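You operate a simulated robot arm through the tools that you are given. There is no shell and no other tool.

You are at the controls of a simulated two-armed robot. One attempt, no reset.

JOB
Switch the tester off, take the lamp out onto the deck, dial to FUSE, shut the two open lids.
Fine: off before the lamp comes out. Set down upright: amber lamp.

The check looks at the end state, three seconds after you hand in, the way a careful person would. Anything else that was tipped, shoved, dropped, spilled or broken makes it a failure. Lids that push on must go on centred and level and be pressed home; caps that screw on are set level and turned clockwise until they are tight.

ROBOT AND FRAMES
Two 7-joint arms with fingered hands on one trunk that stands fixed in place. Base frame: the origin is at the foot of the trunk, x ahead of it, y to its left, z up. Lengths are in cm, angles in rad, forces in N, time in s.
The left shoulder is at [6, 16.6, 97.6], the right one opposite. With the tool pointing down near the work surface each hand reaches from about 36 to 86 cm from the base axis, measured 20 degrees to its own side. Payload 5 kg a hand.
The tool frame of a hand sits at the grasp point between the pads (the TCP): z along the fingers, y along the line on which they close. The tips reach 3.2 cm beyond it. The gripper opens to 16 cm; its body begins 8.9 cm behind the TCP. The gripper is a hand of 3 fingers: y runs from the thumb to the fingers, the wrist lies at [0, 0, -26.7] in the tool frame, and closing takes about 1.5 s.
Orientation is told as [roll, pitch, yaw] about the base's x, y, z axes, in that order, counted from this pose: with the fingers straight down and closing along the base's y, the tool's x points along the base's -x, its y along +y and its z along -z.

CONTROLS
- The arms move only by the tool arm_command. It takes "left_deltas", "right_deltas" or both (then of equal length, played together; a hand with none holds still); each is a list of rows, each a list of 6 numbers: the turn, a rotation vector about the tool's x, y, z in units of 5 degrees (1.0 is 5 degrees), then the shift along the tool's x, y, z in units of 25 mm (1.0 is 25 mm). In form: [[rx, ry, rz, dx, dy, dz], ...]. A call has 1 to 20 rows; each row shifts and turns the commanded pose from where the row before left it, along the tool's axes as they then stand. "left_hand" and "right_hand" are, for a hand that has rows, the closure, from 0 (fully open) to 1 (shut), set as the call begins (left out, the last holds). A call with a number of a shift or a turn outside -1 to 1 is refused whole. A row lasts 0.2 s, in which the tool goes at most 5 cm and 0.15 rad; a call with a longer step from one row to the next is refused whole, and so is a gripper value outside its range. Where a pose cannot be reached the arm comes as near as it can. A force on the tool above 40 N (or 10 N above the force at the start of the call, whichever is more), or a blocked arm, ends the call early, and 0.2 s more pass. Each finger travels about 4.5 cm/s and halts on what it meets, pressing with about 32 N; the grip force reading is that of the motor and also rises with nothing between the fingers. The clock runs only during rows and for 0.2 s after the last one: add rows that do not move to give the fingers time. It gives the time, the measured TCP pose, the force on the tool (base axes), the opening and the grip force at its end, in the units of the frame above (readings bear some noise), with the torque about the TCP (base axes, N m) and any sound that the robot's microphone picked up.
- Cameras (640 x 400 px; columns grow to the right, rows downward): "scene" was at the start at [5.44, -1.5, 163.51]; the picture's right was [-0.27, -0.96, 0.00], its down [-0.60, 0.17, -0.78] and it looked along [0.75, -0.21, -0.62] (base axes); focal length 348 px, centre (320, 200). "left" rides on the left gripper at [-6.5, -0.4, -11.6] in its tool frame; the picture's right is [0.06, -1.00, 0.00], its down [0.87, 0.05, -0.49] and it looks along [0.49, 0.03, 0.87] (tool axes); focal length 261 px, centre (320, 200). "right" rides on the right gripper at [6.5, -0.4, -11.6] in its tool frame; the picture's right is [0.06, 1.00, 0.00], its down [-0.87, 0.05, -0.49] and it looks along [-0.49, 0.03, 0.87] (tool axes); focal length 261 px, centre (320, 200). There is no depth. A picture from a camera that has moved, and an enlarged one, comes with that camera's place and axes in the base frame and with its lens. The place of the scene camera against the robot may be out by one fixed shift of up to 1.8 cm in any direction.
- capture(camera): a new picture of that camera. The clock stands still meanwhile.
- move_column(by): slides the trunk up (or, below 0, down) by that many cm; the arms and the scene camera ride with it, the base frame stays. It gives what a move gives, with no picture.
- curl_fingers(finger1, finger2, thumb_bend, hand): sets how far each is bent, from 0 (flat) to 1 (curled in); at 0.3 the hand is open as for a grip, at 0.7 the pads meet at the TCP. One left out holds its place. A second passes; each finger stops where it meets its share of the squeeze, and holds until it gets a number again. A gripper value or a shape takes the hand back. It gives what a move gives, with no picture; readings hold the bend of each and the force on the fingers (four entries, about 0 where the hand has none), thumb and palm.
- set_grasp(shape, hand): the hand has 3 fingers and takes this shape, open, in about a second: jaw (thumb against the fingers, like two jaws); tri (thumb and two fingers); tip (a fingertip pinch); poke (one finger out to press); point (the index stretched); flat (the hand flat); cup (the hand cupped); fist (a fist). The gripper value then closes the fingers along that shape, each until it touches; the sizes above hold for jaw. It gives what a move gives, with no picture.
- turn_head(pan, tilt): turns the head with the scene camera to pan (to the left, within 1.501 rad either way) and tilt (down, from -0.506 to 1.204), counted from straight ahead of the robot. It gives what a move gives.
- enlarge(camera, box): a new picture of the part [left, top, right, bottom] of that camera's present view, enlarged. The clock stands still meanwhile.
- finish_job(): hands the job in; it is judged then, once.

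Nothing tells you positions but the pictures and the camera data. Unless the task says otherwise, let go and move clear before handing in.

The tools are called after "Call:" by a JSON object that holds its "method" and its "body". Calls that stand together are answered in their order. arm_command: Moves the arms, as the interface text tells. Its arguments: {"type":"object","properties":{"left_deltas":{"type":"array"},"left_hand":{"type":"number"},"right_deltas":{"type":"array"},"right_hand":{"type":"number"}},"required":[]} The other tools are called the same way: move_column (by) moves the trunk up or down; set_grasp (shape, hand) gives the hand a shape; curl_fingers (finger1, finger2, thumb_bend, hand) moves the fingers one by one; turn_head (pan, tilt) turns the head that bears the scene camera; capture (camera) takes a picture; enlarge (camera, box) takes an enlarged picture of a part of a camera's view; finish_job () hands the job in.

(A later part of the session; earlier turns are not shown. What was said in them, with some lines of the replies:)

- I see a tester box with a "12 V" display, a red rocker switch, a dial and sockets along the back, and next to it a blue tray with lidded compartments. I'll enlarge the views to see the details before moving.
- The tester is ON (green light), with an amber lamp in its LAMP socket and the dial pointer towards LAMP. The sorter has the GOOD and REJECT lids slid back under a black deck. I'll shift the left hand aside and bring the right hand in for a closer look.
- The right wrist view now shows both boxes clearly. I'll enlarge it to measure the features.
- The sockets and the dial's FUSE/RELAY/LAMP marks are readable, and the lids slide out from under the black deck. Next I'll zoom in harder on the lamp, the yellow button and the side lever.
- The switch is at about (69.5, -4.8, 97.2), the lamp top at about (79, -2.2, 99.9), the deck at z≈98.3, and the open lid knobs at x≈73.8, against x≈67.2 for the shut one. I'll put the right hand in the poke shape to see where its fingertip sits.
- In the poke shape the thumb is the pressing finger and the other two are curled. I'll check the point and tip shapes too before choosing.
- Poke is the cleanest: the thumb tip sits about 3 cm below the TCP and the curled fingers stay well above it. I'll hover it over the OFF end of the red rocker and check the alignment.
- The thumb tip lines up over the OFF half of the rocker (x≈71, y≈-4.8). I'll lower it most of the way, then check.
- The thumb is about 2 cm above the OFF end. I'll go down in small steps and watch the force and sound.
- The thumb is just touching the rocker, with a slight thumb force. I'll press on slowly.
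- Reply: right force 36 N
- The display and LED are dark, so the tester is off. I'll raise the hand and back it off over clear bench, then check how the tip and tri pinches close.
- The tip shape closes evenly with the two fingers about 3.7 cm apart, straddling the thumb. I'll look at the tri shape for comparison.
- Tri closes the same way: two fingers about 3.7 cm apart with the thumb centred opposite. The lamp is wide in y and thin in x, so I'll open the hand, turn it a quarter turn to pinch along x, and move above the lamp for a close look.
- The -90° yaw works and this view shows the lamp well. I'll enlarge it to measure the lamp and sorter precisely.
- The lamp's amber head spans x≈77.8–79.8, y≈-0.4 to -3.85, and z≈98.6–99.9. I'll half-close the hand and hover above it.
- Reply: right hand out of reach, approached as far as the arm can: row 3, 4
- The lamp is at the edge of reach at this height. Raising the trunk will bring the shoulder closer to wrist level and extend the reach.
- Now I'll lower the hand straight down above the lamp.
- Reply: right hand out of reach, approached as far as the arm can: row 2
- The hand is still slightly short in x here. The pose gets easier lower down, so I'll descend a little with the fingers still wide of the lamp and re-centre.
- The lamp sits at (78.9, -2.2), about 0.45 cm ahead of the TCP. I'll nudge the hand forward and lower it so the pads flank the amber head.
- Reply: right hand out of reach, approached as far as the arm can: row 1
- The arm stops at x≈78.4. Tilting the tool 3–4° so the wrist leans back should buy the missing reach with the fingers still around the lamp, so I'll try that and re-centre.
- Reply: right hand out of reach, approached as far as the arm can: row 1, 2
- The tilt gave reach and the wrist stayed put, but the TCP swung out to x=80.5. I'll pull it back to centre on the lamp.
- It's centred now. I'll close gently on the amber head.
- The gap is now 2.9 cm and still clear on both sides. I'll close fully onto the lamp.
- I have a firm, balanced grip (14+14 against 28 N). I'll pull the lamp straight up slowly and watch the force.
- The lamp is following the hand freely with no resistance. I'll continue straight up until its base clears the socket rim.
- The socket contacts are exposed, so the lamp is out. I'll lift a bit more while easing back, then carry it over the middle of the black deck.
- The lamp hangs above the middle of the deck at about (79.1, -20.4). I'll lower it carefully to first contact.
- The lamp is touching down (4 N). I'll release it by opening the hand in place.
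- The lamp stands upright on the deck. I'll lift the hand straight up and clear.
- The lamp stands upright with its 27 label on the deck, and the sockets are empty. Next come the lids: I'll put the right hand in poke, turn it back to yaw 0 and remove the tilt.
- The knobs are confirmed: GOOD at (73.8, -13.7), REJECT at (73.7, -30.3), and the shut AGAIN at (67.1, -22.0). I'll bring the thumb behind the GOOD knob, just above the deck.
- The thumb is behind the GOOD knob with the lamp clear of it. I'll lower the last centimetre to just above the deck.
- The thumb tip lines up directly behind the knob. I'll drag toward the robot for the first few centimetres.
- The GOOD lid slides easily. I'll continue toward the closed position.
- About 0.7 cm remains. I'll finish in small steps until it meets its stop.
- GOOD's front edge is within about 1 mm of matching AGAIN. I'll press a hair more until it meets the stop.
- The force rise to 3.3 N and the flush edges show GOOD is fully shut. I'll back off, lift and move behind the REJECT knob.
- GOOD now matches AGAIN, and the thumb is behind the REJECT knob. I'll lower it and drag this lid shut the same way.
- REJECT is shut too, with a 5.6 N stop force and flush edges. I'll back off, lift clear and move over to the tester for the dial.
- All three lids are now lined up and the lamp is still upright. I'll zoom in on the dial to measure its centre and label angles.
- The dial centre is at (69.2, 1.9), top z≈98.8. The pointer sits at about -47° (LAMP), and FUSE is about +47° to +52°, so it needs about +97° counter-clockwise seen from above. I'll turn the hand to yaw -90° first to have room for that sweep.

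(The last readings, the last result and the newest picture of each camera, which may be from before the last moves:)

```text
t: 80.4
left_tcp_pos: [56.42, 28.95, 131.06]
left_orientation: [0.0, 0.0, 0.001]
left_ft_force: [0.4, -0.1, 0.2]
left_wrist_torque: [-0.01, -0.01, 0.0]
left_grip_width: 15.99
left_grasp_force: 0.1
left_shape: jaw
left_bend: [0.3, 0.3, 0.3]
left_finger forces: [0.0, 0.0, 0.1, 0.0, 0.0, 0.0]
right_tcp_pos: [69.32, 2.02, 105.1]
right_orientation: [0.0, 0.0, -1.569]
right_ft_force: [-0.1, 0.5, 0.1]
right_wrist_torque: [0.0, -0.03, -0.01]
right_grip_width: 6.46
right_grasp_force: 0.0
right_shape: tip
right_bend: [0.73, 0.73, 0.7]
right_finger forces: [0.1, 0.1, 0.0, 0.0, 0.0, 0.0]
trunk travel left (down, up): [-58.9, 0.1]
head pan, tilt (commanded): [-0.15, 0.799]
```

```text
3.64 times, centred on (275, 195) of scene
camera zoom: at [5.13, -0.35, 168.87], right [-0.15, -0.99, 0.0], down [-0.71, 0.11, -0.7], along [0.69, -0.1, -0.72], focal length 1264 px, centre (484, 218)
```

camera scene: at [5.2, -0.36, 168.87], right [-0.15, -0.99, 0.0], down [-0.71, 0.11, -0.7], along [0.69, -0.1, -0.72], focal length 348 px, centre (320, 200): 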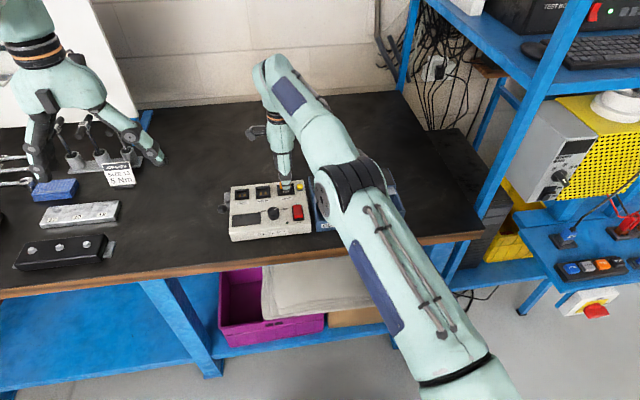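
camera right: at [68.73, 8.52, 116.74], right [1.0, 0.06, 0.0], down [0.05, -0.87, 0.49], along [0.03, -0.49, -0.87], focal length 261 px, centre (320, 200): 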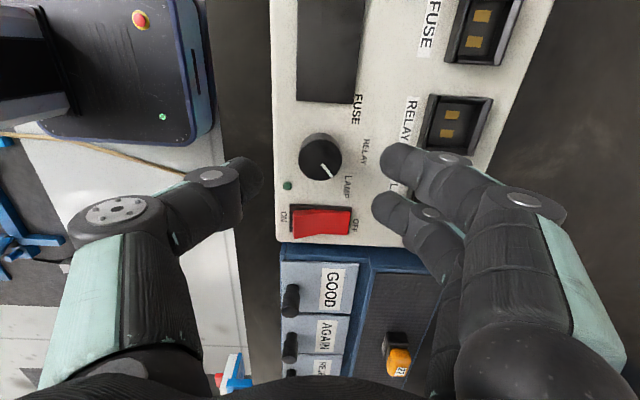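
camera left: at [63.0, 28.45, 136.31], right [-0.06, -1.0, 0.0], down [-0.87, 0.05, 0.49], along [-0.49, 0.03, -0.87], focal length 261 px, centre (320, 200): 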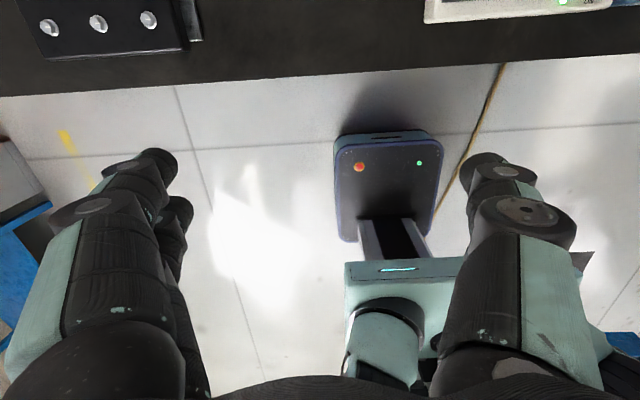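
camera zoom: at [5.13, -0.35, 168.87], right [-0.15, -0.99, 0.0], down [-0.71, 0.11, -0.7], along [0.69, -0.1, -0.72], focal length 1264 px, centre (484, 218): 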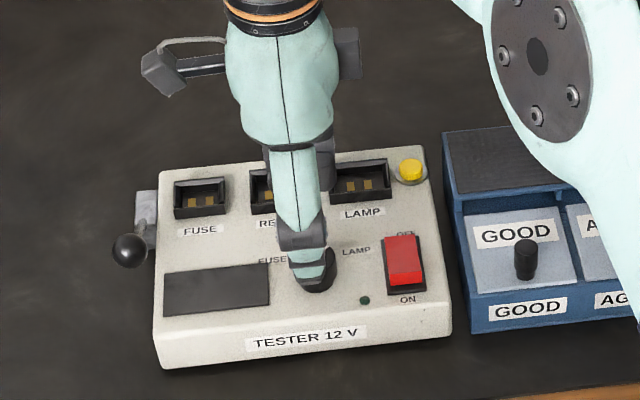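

The hand is centred on the dial. I'll lower it so the tips flank the knob.

Call:
{"method": "arm_command", "body": {"right_deltas": [[0, 0, 0, 0, -0.04, 0.5], [0, 0, 0, 0, 0, 0.5], [0, 0, 0, 0, 0, 0.4], [0, 0, 0, 0, 0, 0.24], [0, 0, 0, 0, 0, 0]]}}

Call:
{"method": "enlarge", "body": {"camera": "right", "box": [220, 90, 420, 240]}}

Call:
{"method": "enlarge", "body": {"camera": "scene", "box": [230, 160, 330, 240]}}

```text
t: 81.6
left_tcp_pos: [56.47, 28.89, 131.1]
left_orientation: [0.0, 0.001, -0.001]
left_ft_force: [0.4, 0.6, 0.4]
left_wrist_torque: [0.0, 0.03, 0.02]
left_grip_width: 16.0
left_grasp_force: 0.1
left_shape: jaw
left_bend: [0.3, 0.3, 0.3]
left_finger forces: [0.0, 0.1, 0.0, 0.1, 0.0, 0.0]
right_tcp_pos: [69.19, 1.96, 100.93]
right_orientation: [0.001, 0.001, -1.57]
right_ft_force: [0.0, 0.3, -0.2]
right_wrist_torque: [0.0, 0.02, -0.02]
right_grip_width: 6.48
right_grasp_force: 0.0
right_shape: tip
right_bend: [0.73, 0.73, 0.7]
right_finger forces: [0.0, 0.0, 0.0, 0.0, 0.0, 0.0]
trunk travel left (down, up): [-58.9, 0.1]
head pan, tilt (commanded): [-0.15, 0.799]
```

```text
2.67 times, centred on (320, 165) of right
camera zoom: at [68.64, 8.5, 112.6], right [1.0, 0.06, 0.0], down [0.05, -0.87, 0.49], along [0.03, -0.49, -0.87], focal length 695 px, centre (320, 293)
```

zoom: 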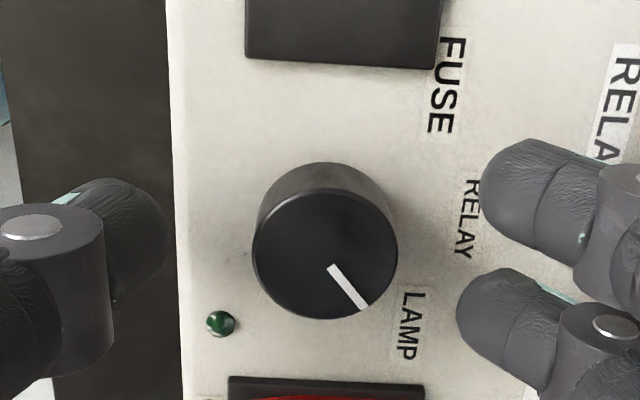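

```text
5.00 times, centred on (280, 200) of scene
camera zoom: at [5.14, -0.38, 168.87], right [-0.15, -0.99, 0.0], down [-0.71, 0.11, -0.7], along [0.69, -0.1, -0.72], focal length 1739 px, centre (520, 200)
```

zoom: 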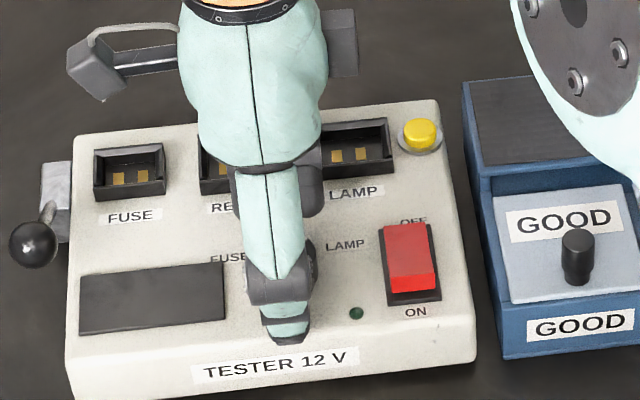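

The tips sit level with the knob and clear of the panel. I'll close onto the dial.

Call:
{"method": "arm_command", "body": {"right_deltas": [[0, 0, 0, 0, 0, 0], [0, 0, 0, 0, 0, 0], [0, 0, 0, 0, 0, 0], [0, 0, 0, 0, 0, 0], [0, 0, 0, 0, 0, 0]], "right_hand": 0.78}}

Call:
{"method": "enlarge", "body": {"camera": "right", "box": [220, 90, 420, 240]}}

```text
t: 82.8
left_tcp_pos: [56.4, 28.9, 131.05]
left_orientation: [0.0, -0.001, 0.0]
left_ft_force: [0.0, 0.7, -0.2]
left_wrist_torque: [0.0, 0.0, 0.0]
left_grip_width: 16.0
left_grasp_force: 0.0
left_shape: jaw
left_bend: [0.3, 0.3, 0.3]
left_finger forces: [0.0, 0.0, 0.0, 0.0, 0.0, 0.0]
right_tcp_pos: [69.13, 1.93, 100.93]
right_orientation: [-0.001, -0.002, -1.569]
right_ft_force: [-0.4, 0.2, -0.5]
right_wrist_torque: [0.02, -0.02, 0.01]
right_grip_width: 3.57
right_grasp_force: 0.1
right_shape: tip
right_bend: [0.73, 0.73, 0.7]
right_finger forces: [0.0, 0.0, 0.0, 0.0, 0.0, 0.1]
trunk travel left (down, up): [-58.9, 0.1]
head pan, tilt (commanded): [-0.15, 0.799]
```

```text
2.67 times, centred on (320, 165) of right
camera zoom: at [68.64, 8.51, 112.61], right [1.0, 0.06, 0.0], down [0.05, -0.87, 0.49], along [0.03, -0.49, -0.87], focal length 695 px, centre (320, 293)
```

zoom: 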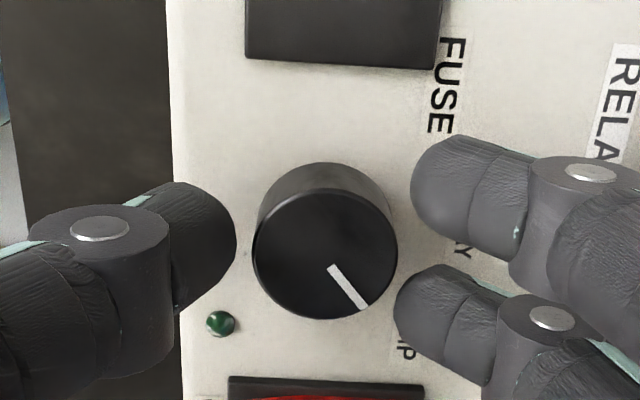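

Call:
{"method": "arm_command", "body": {"right_deltas": [[0, 0, 0, 0, 0, 0], [0, 0, 0, 0, 0, 0], [0, 0, 0, 0, 0, 0], [0, 0, 0, 0, 0, 0], [0, 0, 0, 0, 0, 0]], "right_hand": 1.0}}

Call:
{"method": "enlarge", "body": {"camera": "right", "box": [220, 90, 420, 240]}}

```text
t: 84.0
left_tcp_pos: [56.46, 28.95, 131.16]
left_orientation: [-0.001, 0.0, 0.0]
left_ft_force: [-0.5, -0.4, -0.7]
left_wrist_torque: [0.03, 0.01, 0.0]
left_grip_width: 15.98
left_grasp_force: 0.1
left_shape: jaw
left_bend: [0.3, 0.3, 0.3]
left_finger forces: [0.0, 0.0, 0.0, 0.0, 0.1, 0.0]
right_tcp_pos: [69.1, 2.01, 100.9]
right_orientation: [0.001, 0.0, -1.57]
right_ft_force: [-1.3, 0.8, 0.6]
right_wrist_torque: [0.01, 0.0, -0.01]
right_grip_width: 2.01
right_grasp_force: 31.7
right_shape: tip
right_bend: [0.72, 0.72, 0.7]
right_finger forces: [12.1, 14.1, 0.1, 0.1, 28.8, 0.0]
trunk travel left (down, up): [-58.9, 0.1]
head pan, tilt (commanded): [-0.15, 0.799]
```

```text
2.67 times, centred on (320, 165) of right
camera zoom: at [68.64, 8.52, 112.58], right [1.0, 0.06, 0.0], down [0.05, -0.87, 0.49], along [0.03, -0.49, -0.87], focal length 695 px, centre (320, 293)
```

zoom: 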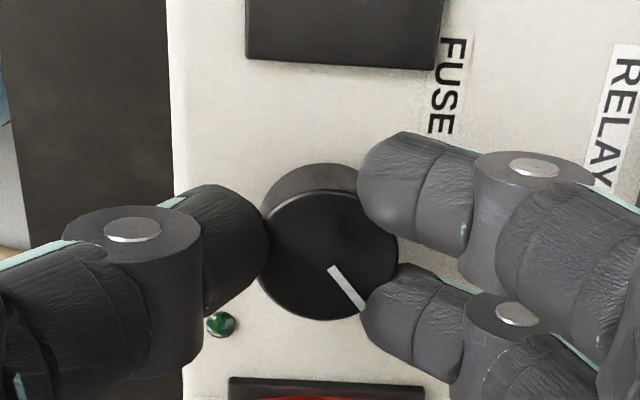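

I have a balanced three-point grip on the dial. I'll start turning counter-clockwise, 20° first, and check.

Call:
{"method": "arm_command", "body": {"right_deltas": [[0, 0, -1, 0, 0, 0], [0, 0, -1, 0, 0, 0], [0, 0, -1, 0, 0, 0], [0, 0, -1, 0, 0, 0]]}}

Call:
{"method": "enlarge", "body": {"camera": "right", "box": [220, 90, 420, 240]}}

```text
t: 85.0
left_tcp_pos: [56.5, 28.99, 131.14]
left_orientation: [0.001, 0.002, 0.0]
left_ft_force: [0.0, -1.1, 0.1]
left_wrist_torque: [0.03, 0.02, 0.0]
left_grip_width: 16.0
left_grasp_force: 0.1
left_shape: jaw
left_bend: [0.3, 0.3, 0.3]
left_finger forces: [0.1, 0.0, 0.0, 0.1, 0.0, 0.0]
right_tcp_pos: [69.08, 1.87, 100.92]
right_orientation: [0.002, 0.001, -1.221]
right_ft_force: [-4.0, -0.5, 0.3]
right_wrist_torque: [-0.03, 0.07, 0.0]
right_grip_width: 2.0
right_grasp_force: 31.7
right_shape: tip
right_bend: [0.72, 0.72, 0.7]
right_finger forces: [12.1, 14.2, 0.1, 0.1, 31.4, 0.0]
trunk travel left (down, up): [-58.9, 0.1]
head pan, tilt (commanded): [-0.15, 0.799]
```

```text
2.67 times, centred on (320, 165) of right
camera zoom: at [66.4, 7.94, 112.59], right [0.92, 0.4, 0.0], down [0.35, -0.8, 0.49], along [0.2, -0.45, -0.87], focal length 695 px, centre (320, 293)
```

zoom: 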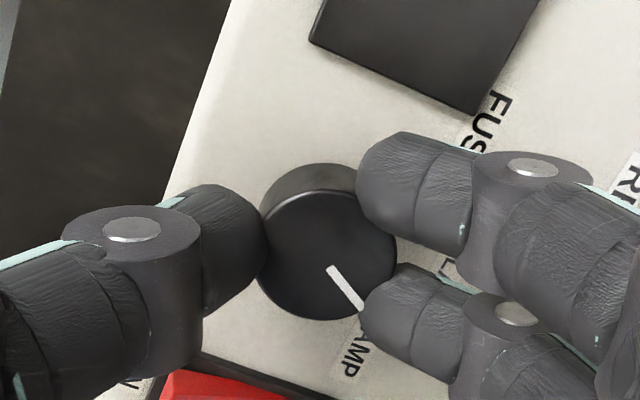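

The dial is turning with the hand, since the pointer stays fixed in the view. I'll continue another 40°.

Call:
{"method": "arm_command", "body": {"right_deltas": [[0, 0, -1, 0, 0, 0], [0, 0, -1, 0, 0, 0], [0, 0, -1, 0, 0, 0], [0, 0, -1, 0, 0, 0], [0, 0, -1, 0, 0, 0], [0, 0, -1, 0, 0, 0], [0, 0, -1, 0, 0, 0], [0, 0, -1, 0, 0, 0]]}}

Call:
{"method": "enlarge", "body": {"camera": "right", "box": [220, 90, 420, 240]}}

Call:
{"method": "enlarge", "body": {"camera": "scene", "box": [210, 140, 340, 250]}}

```text
t: 86.8
left_tcp_pos: [56.44, 28.66, 131.23]
left_orientation: [-0.001, 0.0, 0.0]
left_ft_force: [0.2, 0.1, -0.5]
left_wrist_torque: [-0.01, 0.01, 0.01]
left_grip_width: 15.99
left_grasp_force: 0.2
left_shape: jaw
left_bend: [0.3, 0.3, 0.3]
left_finger forces: [0.0, 0.1, 0.1, 0.0, 0.0, 0.0]
right_tcp_pos: [69.12, 1.88, 100.99]
right_orientation: [0.001, 0.0, -0.524]
right_ft_force: [-8.8, -6.3, -0.3]
right_wrist_torque: [-0.18, 0.23, -0.02]
right_grip_width: 1.96
right_grasp_force: 32.5
right_shape: tip
right_bend: [0.72, 0.72, 0.7]
right_finger forces: [12.4, 12.6, 0.0, 0.0, 35.6, 0.1]
trunk travel left (down, up): [-58.9, 0.1]
head pan, tilt (commanded): [-0.15, 0.799]
```

```text
2.67 times, centred on (320, 165) of right
camera zoom: at [63.15, 4.78, 112.61], right [0.45, 0.9, 0.0], down [0.78, -0.39, 0.49], along [0.44, -0.22, -0.87], focal length 695 px, centre (320, 293)
```

zoom: 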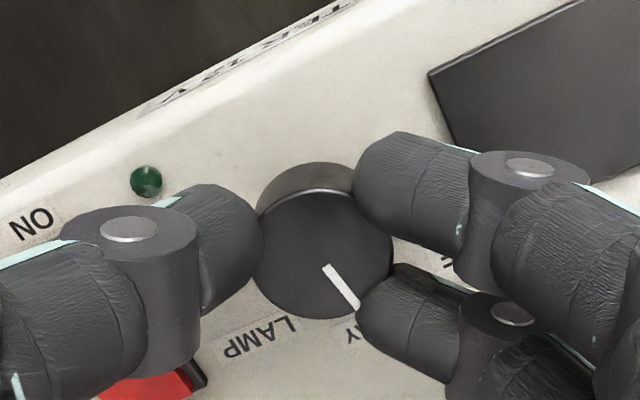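

```text
3.64 times, centred on (275, 195) of scene
camera zoom: at [5.1, -0.46, 168.87], right [-0.15, -0.99, 0.0], down [-0.71, 0.11, -0.7], along [0.69, -0.1, -0.72], focal length 1264 px, centre (484, 218)
```

zoom: 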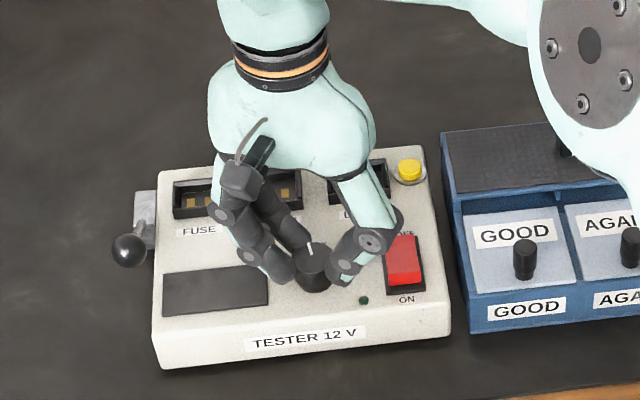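

The dial is now around RELAY, but a side force of about 11 N has built up along the thumb axis. I'll relieve it with a tiny shift before continuing.

Call:
{"method": "arm_command", "body": {"right_deltas": [[0, 0, 0, 0, -0.04, 0], [0, 0, 0, 0, 0, 0]]}}

```text
t: 87.4
left_tcp_pos: [56.41, 28.78, 131.18]
left_orientation: [0.001, 0.0, 0.0]
left_ft_force: [0.4, -0.4, -1.0]
left_wrist_torque: [0.0, 0.02, 0.02]
left_grip_width: 15.99
left_grasp_force: 0.1
left_shape: jaw
left_bend: [0.3, 0.3, 0.3]
left_finger forces: [0.1, 0.0, 0.0, 0.0, 0.0, 0.1]
right_tcp_pos: [69.03, 1.82, 100.93]
right_orientation: [0.002, 0.0, -0.525]
right_ft_force: [-5.1, -4.3, -0.6]
right_wrist_torque: [-0.16, 0.16, 0.02]
right_grip_width: 1.95
right_grasp_force: 31.9
right_shape: tip
right_bend: [0.72, 0.72, 0.7]
right_finger forces: [12.8, 13.8, 0.0, 0.0, 33.8, 0.0]
trunk travel left (down, up): [-58.9, 0.1]
head pan, tilt (commanded): [-0.15, 0.799]
```

The force is dropping. I'll shift slightly more and continue another 30° with a small drift correction.

Call:
{"method": "arm_command", "body": {"right_deltas": [[0, 0, 0, 0, -0.04, 0], [0, 0, -1, -0.003, -0.006, 0], [0, 0, -1, -0.003, -0.006, 0], [0, 0, -1, -0.003, -0.006, 0], [0, 0, -1, -0.003, -0.006, 0], [0, 0, -1, -0.003, -0.006, 0], [0, 0, -1, -0.003, -0.006, 0], [0, 0, 0, 0, 0, 0]]}}

Call:
{"method": "enlarge", "body": {"camera": "right", "box": [220, 90, 420, 240]}}

Call:
{"method": "enlarge", "body": {"camera": "scene", "box": [210, 140, 340, 250]}}

```text
t: 89.2
left_tcp_pos: [56.44, 28.88, 131.18]
left_orientation: [0.0, 0.0, 0.0]
left_ft_force: [-0.6, -0.4, 0.2]
left_wrist_torque: [0.0, 0.03, 0.02]
left_grip_width: 15.97
left_grasp_force: 0.0
left_shape: jaw
left_bend: [0.3, 0.3, 0.3]
left_finger forces: [0.1, 0.0, 0.1, 0.1, 0.0, 0.0]
right_tcp_pos: [69.2, 1.73, 101.03]
right_orientation: [0.0, -0.001, 0.002]
right_ft_force: [-3.4, -0.5, -0.1]
right_wrist_torque: [-0.02, 0.13, 0.02]
right_grip_width: 1.93
right_grasp_force: 32.3
right_shape: tip
right_bend: [0.72, 0.72, 0.7]
right_finger forces: [14.3, 14.9, 0.1, 0.1, 29.3, 0.0]
trunk travel left (down, up): [-58.9, 0.1]
head pan, tilt (commanded): [-0.15, 0.799]
```

```text
2.67 times, centred on (320, 165) of right
camera zoom: at [62.46, 1.3, 112.62], right [-0.06, 1.0, 0.0], down [0.87, 0.06, 0.49], along [0.49, 0.03, -0.87], focal length 695 px, centre (320, 293)
```

zoom: 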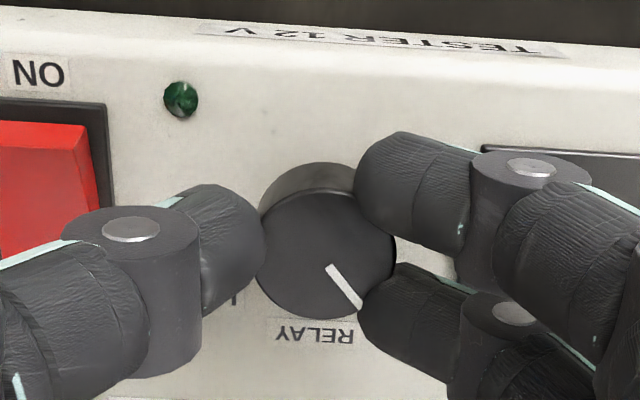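

```text
3.64 times, centred on (275, 195) of scene
camera zoom: at [5.18, -0.38, 168.86], right [-0.15, -0.99, 0.0], down [-0.71, 0.11, -0.7], along [0.69, -0.1, -0.72], focal length 1264 px, centre (484, 218)
```

zoom: 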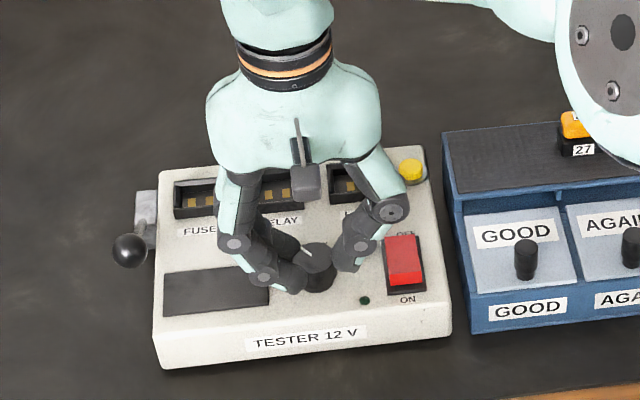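

The pointer reads about +37° now. It began at about -50° at LAMP, so FUSE should be about +50°. I'll turn another ~12°.

Call:
{"method": "arm_command", "body": {"right_deltas": [[0, 0, -1, -0.003, -0.006, 0], [0, 0, -1, -0.003, -0.006, 0], [0, 0, -0.5, 0, -0.003, 0], [0, 0, 0, 0, 0, 0]]}}

Call:
{"method": "enlarge", "body": {"camera": "right", "box": [220, 90, 420, 240]}}

```text
t: 90.2
left_tcp_pos: [56.45, 28.85, 131.03]
left_orientation: [-0.001, 0.0, 0.0]
left_ft_force: [-0.2, -1.1, -0.2]
left_wrist_torque: [-0.05, 0.0, 0.01]
left_grip_width: 15.99
left_grasp_force: 0.0
left_shape: jaw
left_bend: [0.3, 0.3, 0.3]
left_finger forces: [0.1, 0.0, 0.0, 0.1, 0.0, 0.1]
right_tcp_pos: [69.08, 1.59, 101.01]
right_orientation: [0.0, -0.001, 0.218]
right_ft_force: [-5.6, -2.4, 0.0]
right_wrist_torque: [-0.03, 0.11, 0.01]
right_grip_width: 1.94
right_grasp_force: 32.1
right_shape: tip
right_bend: [0.72, 0.72, 0.7]
right_finger forces: [14.9, 14.6, 0.0, 0.0, 29.7, 0.1]
trunk travel left (down, up): [-58.9, 0.1]
head pan, tilt (commanded): [-0.15, 0.799]
```

```text
2.67 times, centred on (320, 165) of right
camera zoom: at [62.73, -0.13, 112.62], right [-0.28, 0.96, 0.0], down [0.84, 0.24, 0.49], along [0.47, 0.14, -0.87], focal length 695 px, centre (320, 293)
```

zoom: 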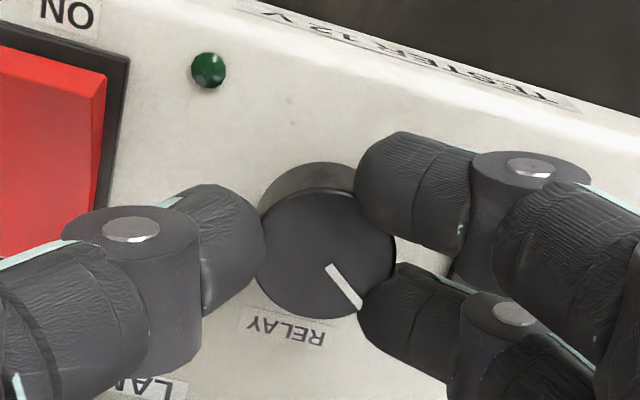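

The pointer now reads about +48°. I'll release by opening just enough, then lift straight up.

Call:
{"method": "arm_command", "body": {"right_deltas": [[0, 0, 0, 0, 0, 0], [0, 0, 0, 0, 0, 0], [0, 0, 0, 0, 0, 0], [0, 0, 0, 0, 0, 0]], "right_hand": 0.82}}

Call:
{"method": "enlarge", "body": {"camera": "right", "box": [220, 90, 420, 240]}}

```text
t: 91.2
left_tcp_pos: [56.33, 28.89, 131.15]
left_orientation: [0.0, -0.001, -0.001]
left_ft_force: [-0.4, -0.1, -0.1]
left_wrist_torque: [0.01, 0.0, -0.01]
left_grip_width: 15.96
left_grasp_force: 0.0
left_shape: jaw
left_bend: [0.3, 0.3, 0.3]
left_finger forces: [0.1, 0.0, 0.1, 0.0, 0.1, 0.0]
right_tcp_pos: [69.16, 1.77, 101.07]
right_orientation: [-0.001, 0.0, 0.218]
right_ft_force: [-0.4, -0.2, 0.2]
right_wrist_torque: [-0.01, -0.04, -0.03]
right_grip_width: 2.89
right_grasp_force: 0.1
right_shape: tip
right_bend: [0.73, 0.73, 0.7]
right_finger forces: [0.1, 0.0, 0.0, 0.1, 0.5, 0.0]
trunk travel left (down, up): [-58.9, 0.1]
head pan, tilt (commanded): [-0.15, 0.799]
```

```text
2.67 times, centred on (320, 165) of right
camera zoom: at [62.76, -0.09, 112.66], right [-0.28, 0.96, 0.0], down [0.84, 0.24, 0.49], along [0.47, 0.14, -0.87], focal length 695 px, centre (320, 293)
```

zoom: 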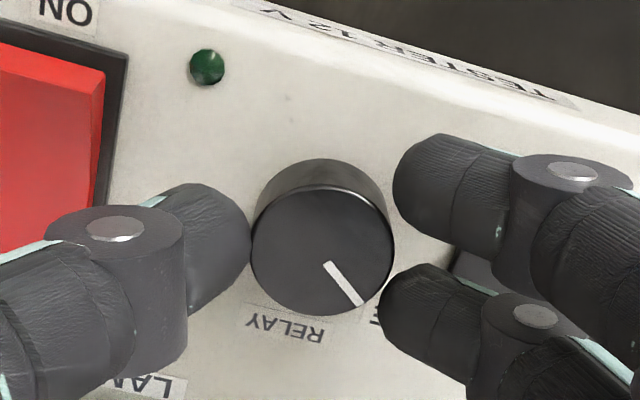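

Thumb contact is light (0.5 N). I'll nudge away from the knob and lift straight up.

Call:
{"method": "arm_command", "body": {"right_deltas": [[0, 0, 0, 0, -0.08, 0], [0, 0, 0, 0, 0, -0.3], [0, 0, 0, 0, 0, -0.5], [0, 0, 0, 0, 0, -0.8], [0, 0, 0, 0, 0, -0.9], [0, 0, 0, 0, 0, -0.9], [0, 0, 0, 0.8, -0.6, -0.7], [0, 0, 0, 0.8, -0.6, -0.7], [0, 0, 0, 0, 0, 0]]}}

Call:
{"method": "capture", "body": {"camera": "right"}}

Call:
{"method": "enlarge", "body": {"camera": "scene", "box": [210, 140, 340, 250]}}

```text
t: 93.2
left_tcp_pos: [56.39, 28.86, 131.08]
left_orientation: [0.0, 0.0, 0.001]
left_ft_force: [-0.4, 0.4, 0.5]
left_wrist_torque: [-0.02, 0.0, 0.01]
left_grip_width: 15.97
left_grasp_force: 0.1
left_shape: jaw
left_bend: [0.3, 0.3, 0.3]
left_finger forces: [0.0, 0.0, 0.0, 0.1, 0.0, 0.0]
right_tcp_pos: [65.83, -2.24, 113.02]
right_orientation: [0.0, -0.001, 0.217]
right_ft_force: [1.2, -0.6, -0.8]
right_wrist_torque: [-0.03, 0.01, -0.01]
right_grip_width: 2.86
right_grasp_force: 0.1
right_shape: tip
right_bend: [0.73, 0.73, 0.7]
right_finger forces: [0.0, 0.0, 0.0, 0.0, 0.0, 0.1]
trunk travel left (down, up): [-58.9, 0.1]
head pan, tilt (commanded): [-0.15, 0.799]
```

```text
taken
camera right: at [59.51, -4.07, 124.69], right [-0.28, 0.96, 0.0], down [0.84, 0.24, 0.49], along [0.47, 0.14, -0.87], focal length 261 px, centre (320, 200)
```

right: 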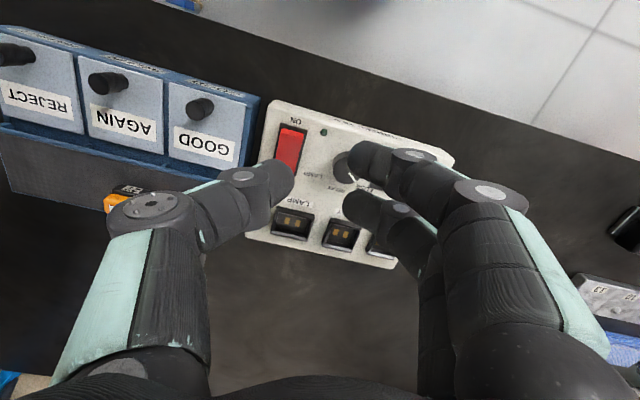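

```text
3.64 times, centred on (275, 195) of scene
camera zoom: at [5.2, -0.35, 168.86], right [-0.15, -0.99, 0.0], down [-0.71, 0.11, -0.7], along [0.69, -0.1, -0.72], focal length 1264 px, centre (484, 218)
```

zoom: 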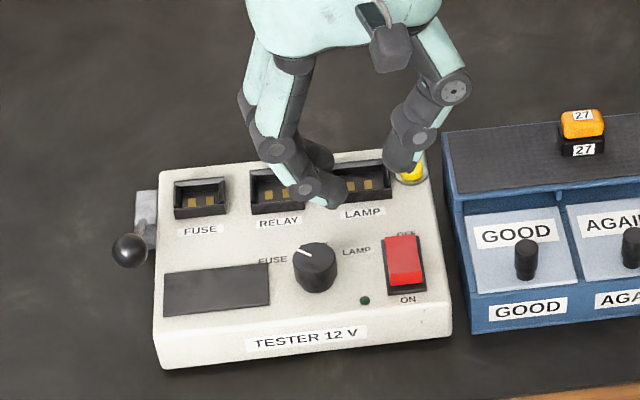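

The pointer now aims at FUSE. I'll move the right hand well clear and inspect everything closely.

Call:
{"method": "arm_command", "body": {"right_deltas": [[0, 0, 0, 0.4, -0.8, -0.8], [0, 0, 0, 0.4, -0.8, -0.8], [0, 0, 0, 0.4, -0.8, -0.8], [0, 0, 0, 0.4, -0.8, -0.8], [0, 0, 0, 0.5, -0.8, -0.5], [0, 0, 0, 0.5, -0.8, 0], [0, 0, 0, 0.5, -0.8, 0], [0, 0, 0, 0.5, -0.8, 0], [0, 0, 0, 0.5, -0.6, 0], [0, 0, 0, 0, 0, 0]], "right_hand": 0.3}}

Call:
{"method": "capture", "body": {"camera": "scene"}}

Call:
{"method": "enlarge", "body": {"camera": "scene", "box": [220, 170, 320, 250]}}

Call:
{"method": "enlarge", "body": {"camera": "scene", "box": [300, 150, 420, 240]}}

```text
t: 95.4
left_tcp_pos: [56.56, 28.93, 131.03]
left_orientation: [0.0, 0.001, 0.001]
left_ft_force: [0.7, 0.2, 0.2]
left_wrist_torque: [-0.02, 0.01, -0.05]
left_grip_width: 16.0
left_grasp_force: 0.1
left_shape: jaw
left_bend: [0.3, 0.3, 0.3]
left_finger forces: [0.0, 0.1, 0.0, 0.0, 0.0, 0.0]
right_tcp_pos: [59.71, -21.62, 122.2]
right_orientation: [-0.002, 0.002, 0.219]
right_ft_force: [-0.4, 0.8, 0.2]
right_wrist_torque: [-0.01, 0.04, -0.03]
right_grip_width: 11.17
right_grasp_force: 0.2
right_shape: tip
right_bend: [0.67, 0.67, 0.64]
right_finger forces: [0.1, 0.0, 0.0, 0.1, 0.1, 0.0]
trunk travel left (down, up): [-58.9, 0.1]
head pan, tilt (commanded): [-0.15, 0.799]
```

```text
taken
camera scene: at [5.18, -0.36, 168.87], right [-0.15, -0.99, 0.0], down [-0.71, 0.11, -0.7], along [0.69, -0.1, -0.72], focal length 348 px, centre (320, 200)
```

scene: 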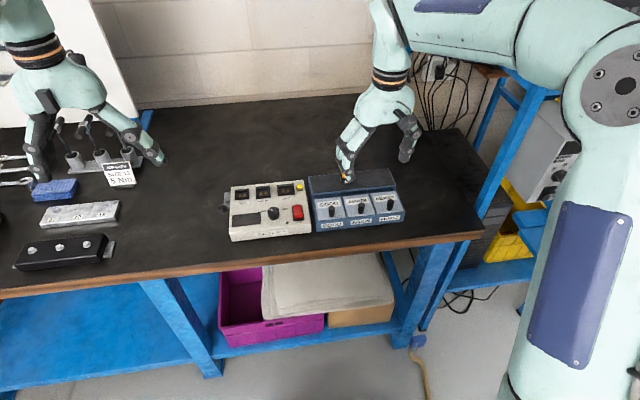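

```text
5.00 times, centred on (270, 210) of scene
camera zoom: at [5.18, -0.36, 168.87], right [-0.15, -0.99, 0.0], down [-0.71, 0.11, -0.7], along [0.69, -0.1, -0.72], focal length 1739 px, centre (570, 150)
```

zoom: 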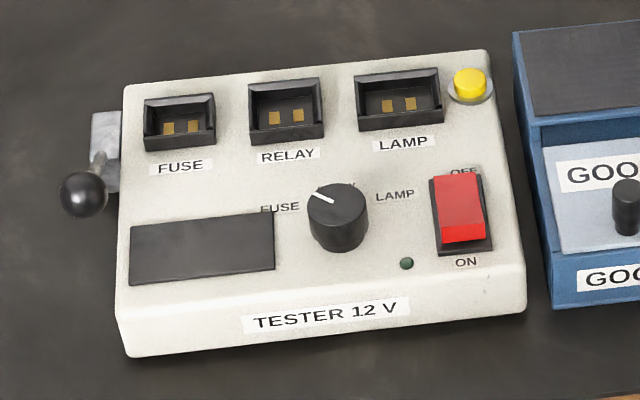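

```text
4.44 times, centred on (360, 195) of scene
camera zoom: at [5.18, -0.36, 168.87], right [-0.15, -0.99, 0.0], down [-0.71, 0.11, -0.7], along [0.69, -0.1, -0.72], focal length 1546 px, centre (142, 222)
```

zoom: 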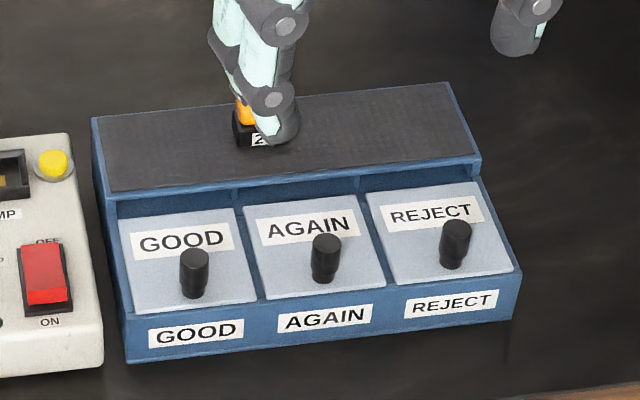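

Everything looks right; the lids line up, and the right hand is just blocking the lamp in this view. I'll bring the right camera back to its earlier viewpoint to check the dial angle precisely against the labels.

Call:
{"method": "arm_command", "body": {"right_deltas": [[0, 0, 1, 0, 0, 0], [0, 0, 1, 0, 0, 0], [0, 0, 0.5, 0, 0, 0], [0, 0, 0, -0.3, 0.9, 0], [0, 0, 0, -0.3, 0.9, 0], [0, 0, 0, -0.3, 0.9, 0], [0, 0, 0, -0.3, 0.9, 0], [0, 0, 0, -0.3, 0.9, 0], [0, 0, 0, -0.3, 0.9, 0], [0, 0, 0, -0.3, 0.9, 0.3], [0, 0, 0, -0.3, 0.9, 0.5], [0, 0, 0, -0.2, 0.9, 0.5], [0, 0, 0, -0.1, 0.9, 0.5], [0, 0, 0, 0, 0, 0]], "right_hand": 0}}

Call:
{"method": "capture", "body": {"camera": "right"}}

```text
t: 98.4
left_tcp_pos: [56.4, 28.77, 131.22]
left_orientation: [-0.001, 0.0, 0.0]
left_ft_force: [0.1, -0.3, -0.5]
left_wrist_torque: [0.04, 0.0, 0.01]
left_grip_width: 15.97
left_grasp_force: 0.2
left_shape: jaw
left_bend: [0.3, 0.3, 0.3]
left_finger forces: [0.0, 0.0, 0.0, 0.1, 0.1, 0.0]
right_tcp_pos: [66.37, 0.86, 117.66]
right_orientation: [0.002, 0.0, 0.0]
right_ft_force: [-1.4, -0.3, -0.6]
right_wrist_torque: [0.05, 0.01, 0.0]
right_grip_width: 16.0
right_grasp_force: 0.1
right_shape: tip
right_bend: [0.3, 0.3, 0.3]
right_finger forces: [0.0, 0.0, 0.0, 0.0, 0.0, 0.0]
trunk travel left (down, up): [-58.9, 0.1]
head pan, tilt (commanded): [-0.15, 0.799]
```

```text
taken
camera right: at [59.79, 0.44, 129.42], right [-0.06, 1.0, 0.0], down [0.87, 0.05, 0.49], along [0.49, 0.03, -0.87], focal length 261 px, centre (320, 200)
```

right: 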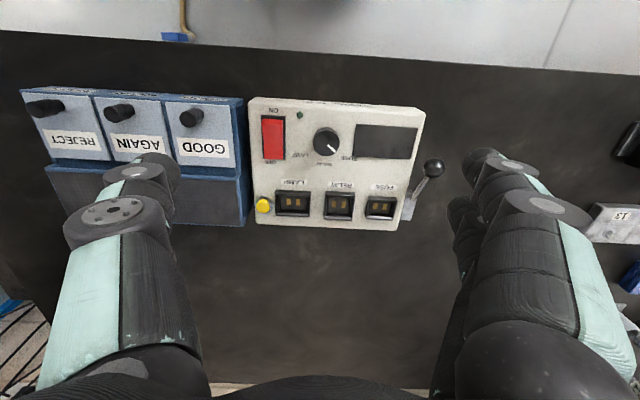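

Call:
{"method": "enlarge", "body": {"camera": "right", "box": [290, 110, 370, 180]}}

Call:
{"method": "enlarge", "body": {"camera": "right", "box": [240, 85, 450, 235]}}

Call:
{"method": "enlarge", "body": {"camera": "right", "box": [10, 70, 260, 230]}}

```text
5.71 times, centred on (330, 145) of right
camera zoom: at [59.79, 0.44, 129.42], right [-0.06, 1.0, 0.0], down [0.87, 0.05, 0.49], along [0.49, 0.03, -0.87], focal length 1489 px, centre (263, 514)
```

zoom: 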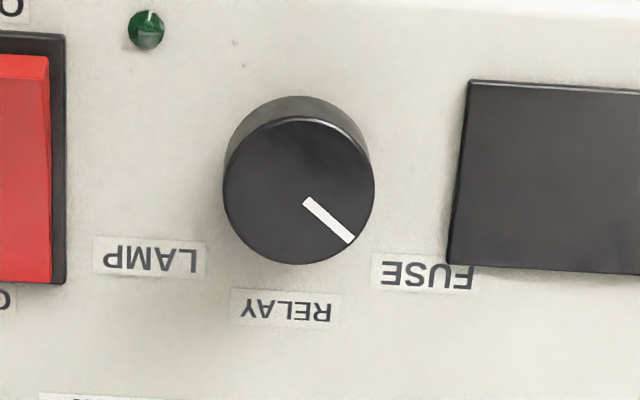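

```text
2.67 times, centred on (345, 160) of right
camera zoom: at [59.79, 0.44, 129.42], right [-0.06, 1.0, 0.0], down [0.87, 0.05, 0.49], along [0.49, 0.03, -0.87], focal length 695 px, centre (253, 307)
```

zoom: 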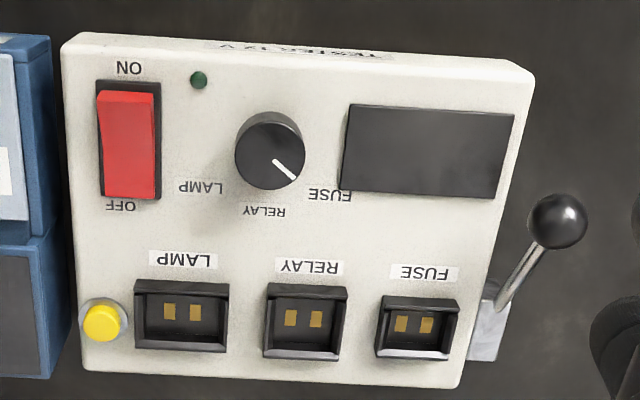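

```text
2.50 times, centred on (135, 150) of right
camera zoom: at [59.79, 0.44, 129.42], right [-0.06, 1.0, 0.0], down [0.87, 0.05, 0.49], along [0.49, 0.03, -0.87], focal length 652 px, centre (782, 325)
```

zoom: 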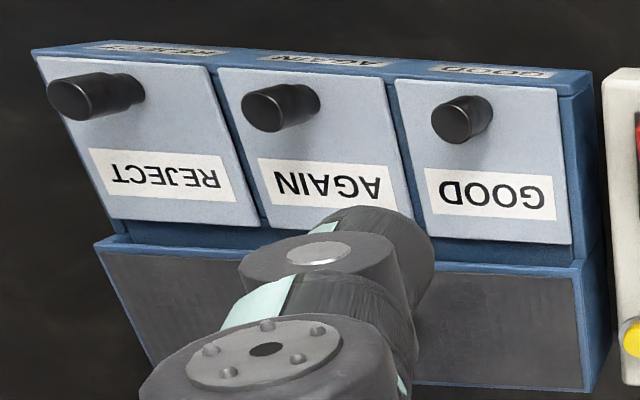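

The pointer measures about +50°, a mirror image of its starting LAMP angle and squarely at FUSE. The rocker sits OFF and the lid edges are collinear. I'll retreat the right hand to its rest spot and do a final check of the whole scene.

Call:
{"method": "arm_command", "body": {"right_deltas": [[0, 0, 0, 0.4, 0, -0.9], [0, 0, 0, 0.65, -0.89, -0.49], [0, 0, 0, 0.65, -0.89, -0.49], [0, 0, 0, 0.65, -0.89, -0.49], [0, 0, 0, 0.65, -0.89, -0.49], [0, 0, 0, 0.65, -0.89, -0.49], [0, 0, 0, 0.65, -0.89, -0.49], [0, 0, 0, 0.65, -0.89, -0.49], [0, 0, 0, 0.65, -0.89, -0.49], [0, 0, 0, 0.65, -0.89, -0.49], [0, 0, 0, 0.65, -0.89, -0.49], [0, 0, 0, 0.65, -0.89, -0.49], [0, 0, 0, 0, 0, 0]]}}

Call:
{"method": "capture", "body": {"camera": "scene"}}

Call:
{"method": "enlarge", "body": {"camera": "scene", "box": [300, 160, 410, 240]}}

Call:
{"method": "enlarge", "body": {"camera": "scene", "box": [215, 165, 325, 250]}}

Call:
{"method": "capture", "body": {"camera": "right"}}

```text
t: 101.2
left_tcp_pos: [56.48, 29.01, 131.09]
left_orientation: [0.001, -0.001, -0.002]
left_ft_force: [-0.5, 0.5, -0.2]
left_wrist_torque: [-0.04, 0.0, -0.02]
left_grip_width: 15.98
left_grasp_force: 0.0
left_shape: jaw
left_bend: [0.3, 0.3, 0.3]
left_finger forces: [0.0, 0.0, 0.1, 0.0, 0.0, 0.0]
right_tcp_pos: [47.61, -23.43, 133.38]
right_orientation: [0.001, -0.001, 0.001]
right_ft_force: [0.8, 0.4, 0.5]
right_wrist_torque: [0.06, 0.02, 0.0]
right_grip_width: 15.98
right_grasp_force: 0.0
right_shape: tip
right_bend: [0.3, 0.3, 0.3]
right_finger forces: [0.1, 0.0, 0.0, 0.0, 0.1, 0.1]
trunk travel left (down, up): [-58.9, 0.1]
head pan, tilt (commanded): [-0.15, 0.799]
```

```text
taken
camera scene: at [5.21, -0.35, 168.87], right [-0.15, -0.99, 0.0], down [-0.71, 0.11, -0.7], along [0.69, -0.1, -0.72], focal length 348 px, centre (320, 200)
```

scene: 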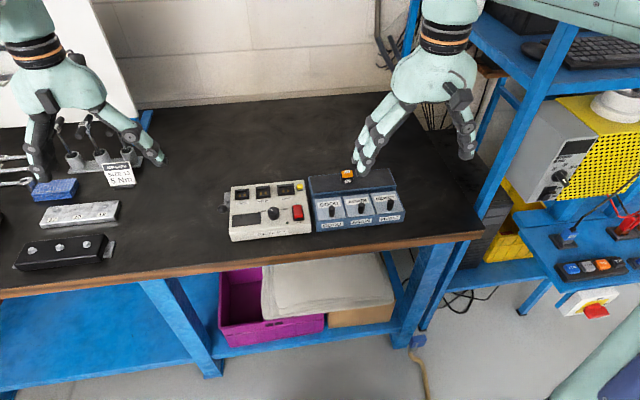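

```text
5.00 times, centred on (355, 200) of scene
camera zoom: at [5.21, -0.35, 168.87], right [-0.15, -0.99, 0.0], down [-0.71, 0.11, -0.7], along [0.69, -0.1, -0.72], focal length 1739 px, centre (145, 200)
```

zoom: 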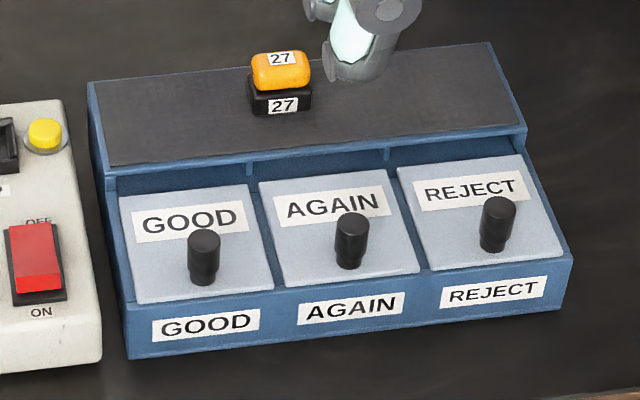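

```text
4.71 times, centred on (270, 208) of scene
camera zoom: at [5.21, -0.35, 168.87], right [-0.15, -0.99, 0.0], down [-0.71, 0.11, -0.7], along [0.69, -0.1, -0.72], focal length 1636 px, centre (555, 165)
```

zoom: 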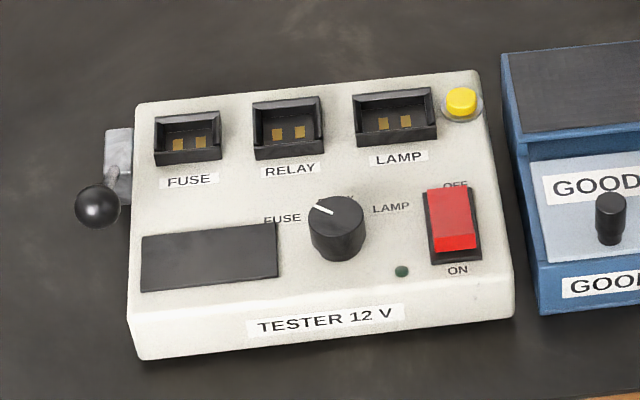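

```text
taken
camera right: at [40.94, -23.82, 145.04], right [-0.06, 1.0, 0.0], down [0.87, 0.05, 0.49], along [0.49, 0.03, -0.87], focal length 261 px, centre (320, 200)
```

right: 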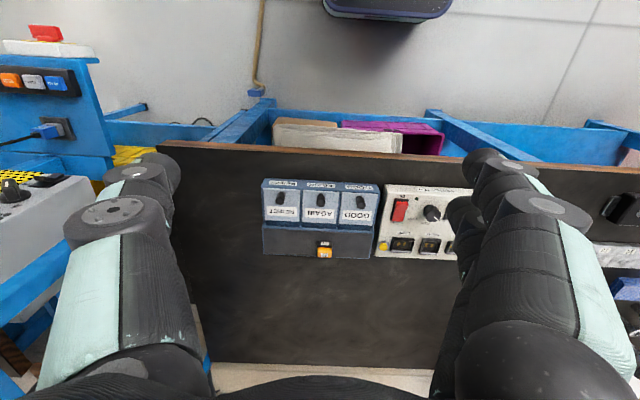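

The tester is off with its LED and display dark, and the dial points at FUSE. The amber lamp stands upright on the sorter's black deck, which I took to be "the deck". All three lids are shut and in line, and both hands are clear, so I'm handing in.

Call:
{"method": "finish_job", "body": {}}

```text
The job is handed in.
```

The job is handed in. My last pictures show every step done:

- **Tester:** I switched it off before touching the lamp. Its display and LED are dark.
- **Lamp:** the amber lamp is out of its socket and standing upright. I took "the deck" to mean the black ribbed top of the sorter box, not the bench.
- **Dial:** it points at FUSE, about 50° from centre. That mirrors the angle it had at LAMP.
- **Lids:** GOOD and REJECT are slid fully shut against their stops, in line with AGAIN, which was already shut.

Both hands are empty and clear. I saw no sign that anything else was moved, tipped or knocked. I raised the trunk 6.4 cm to reach the lamp and left it there.
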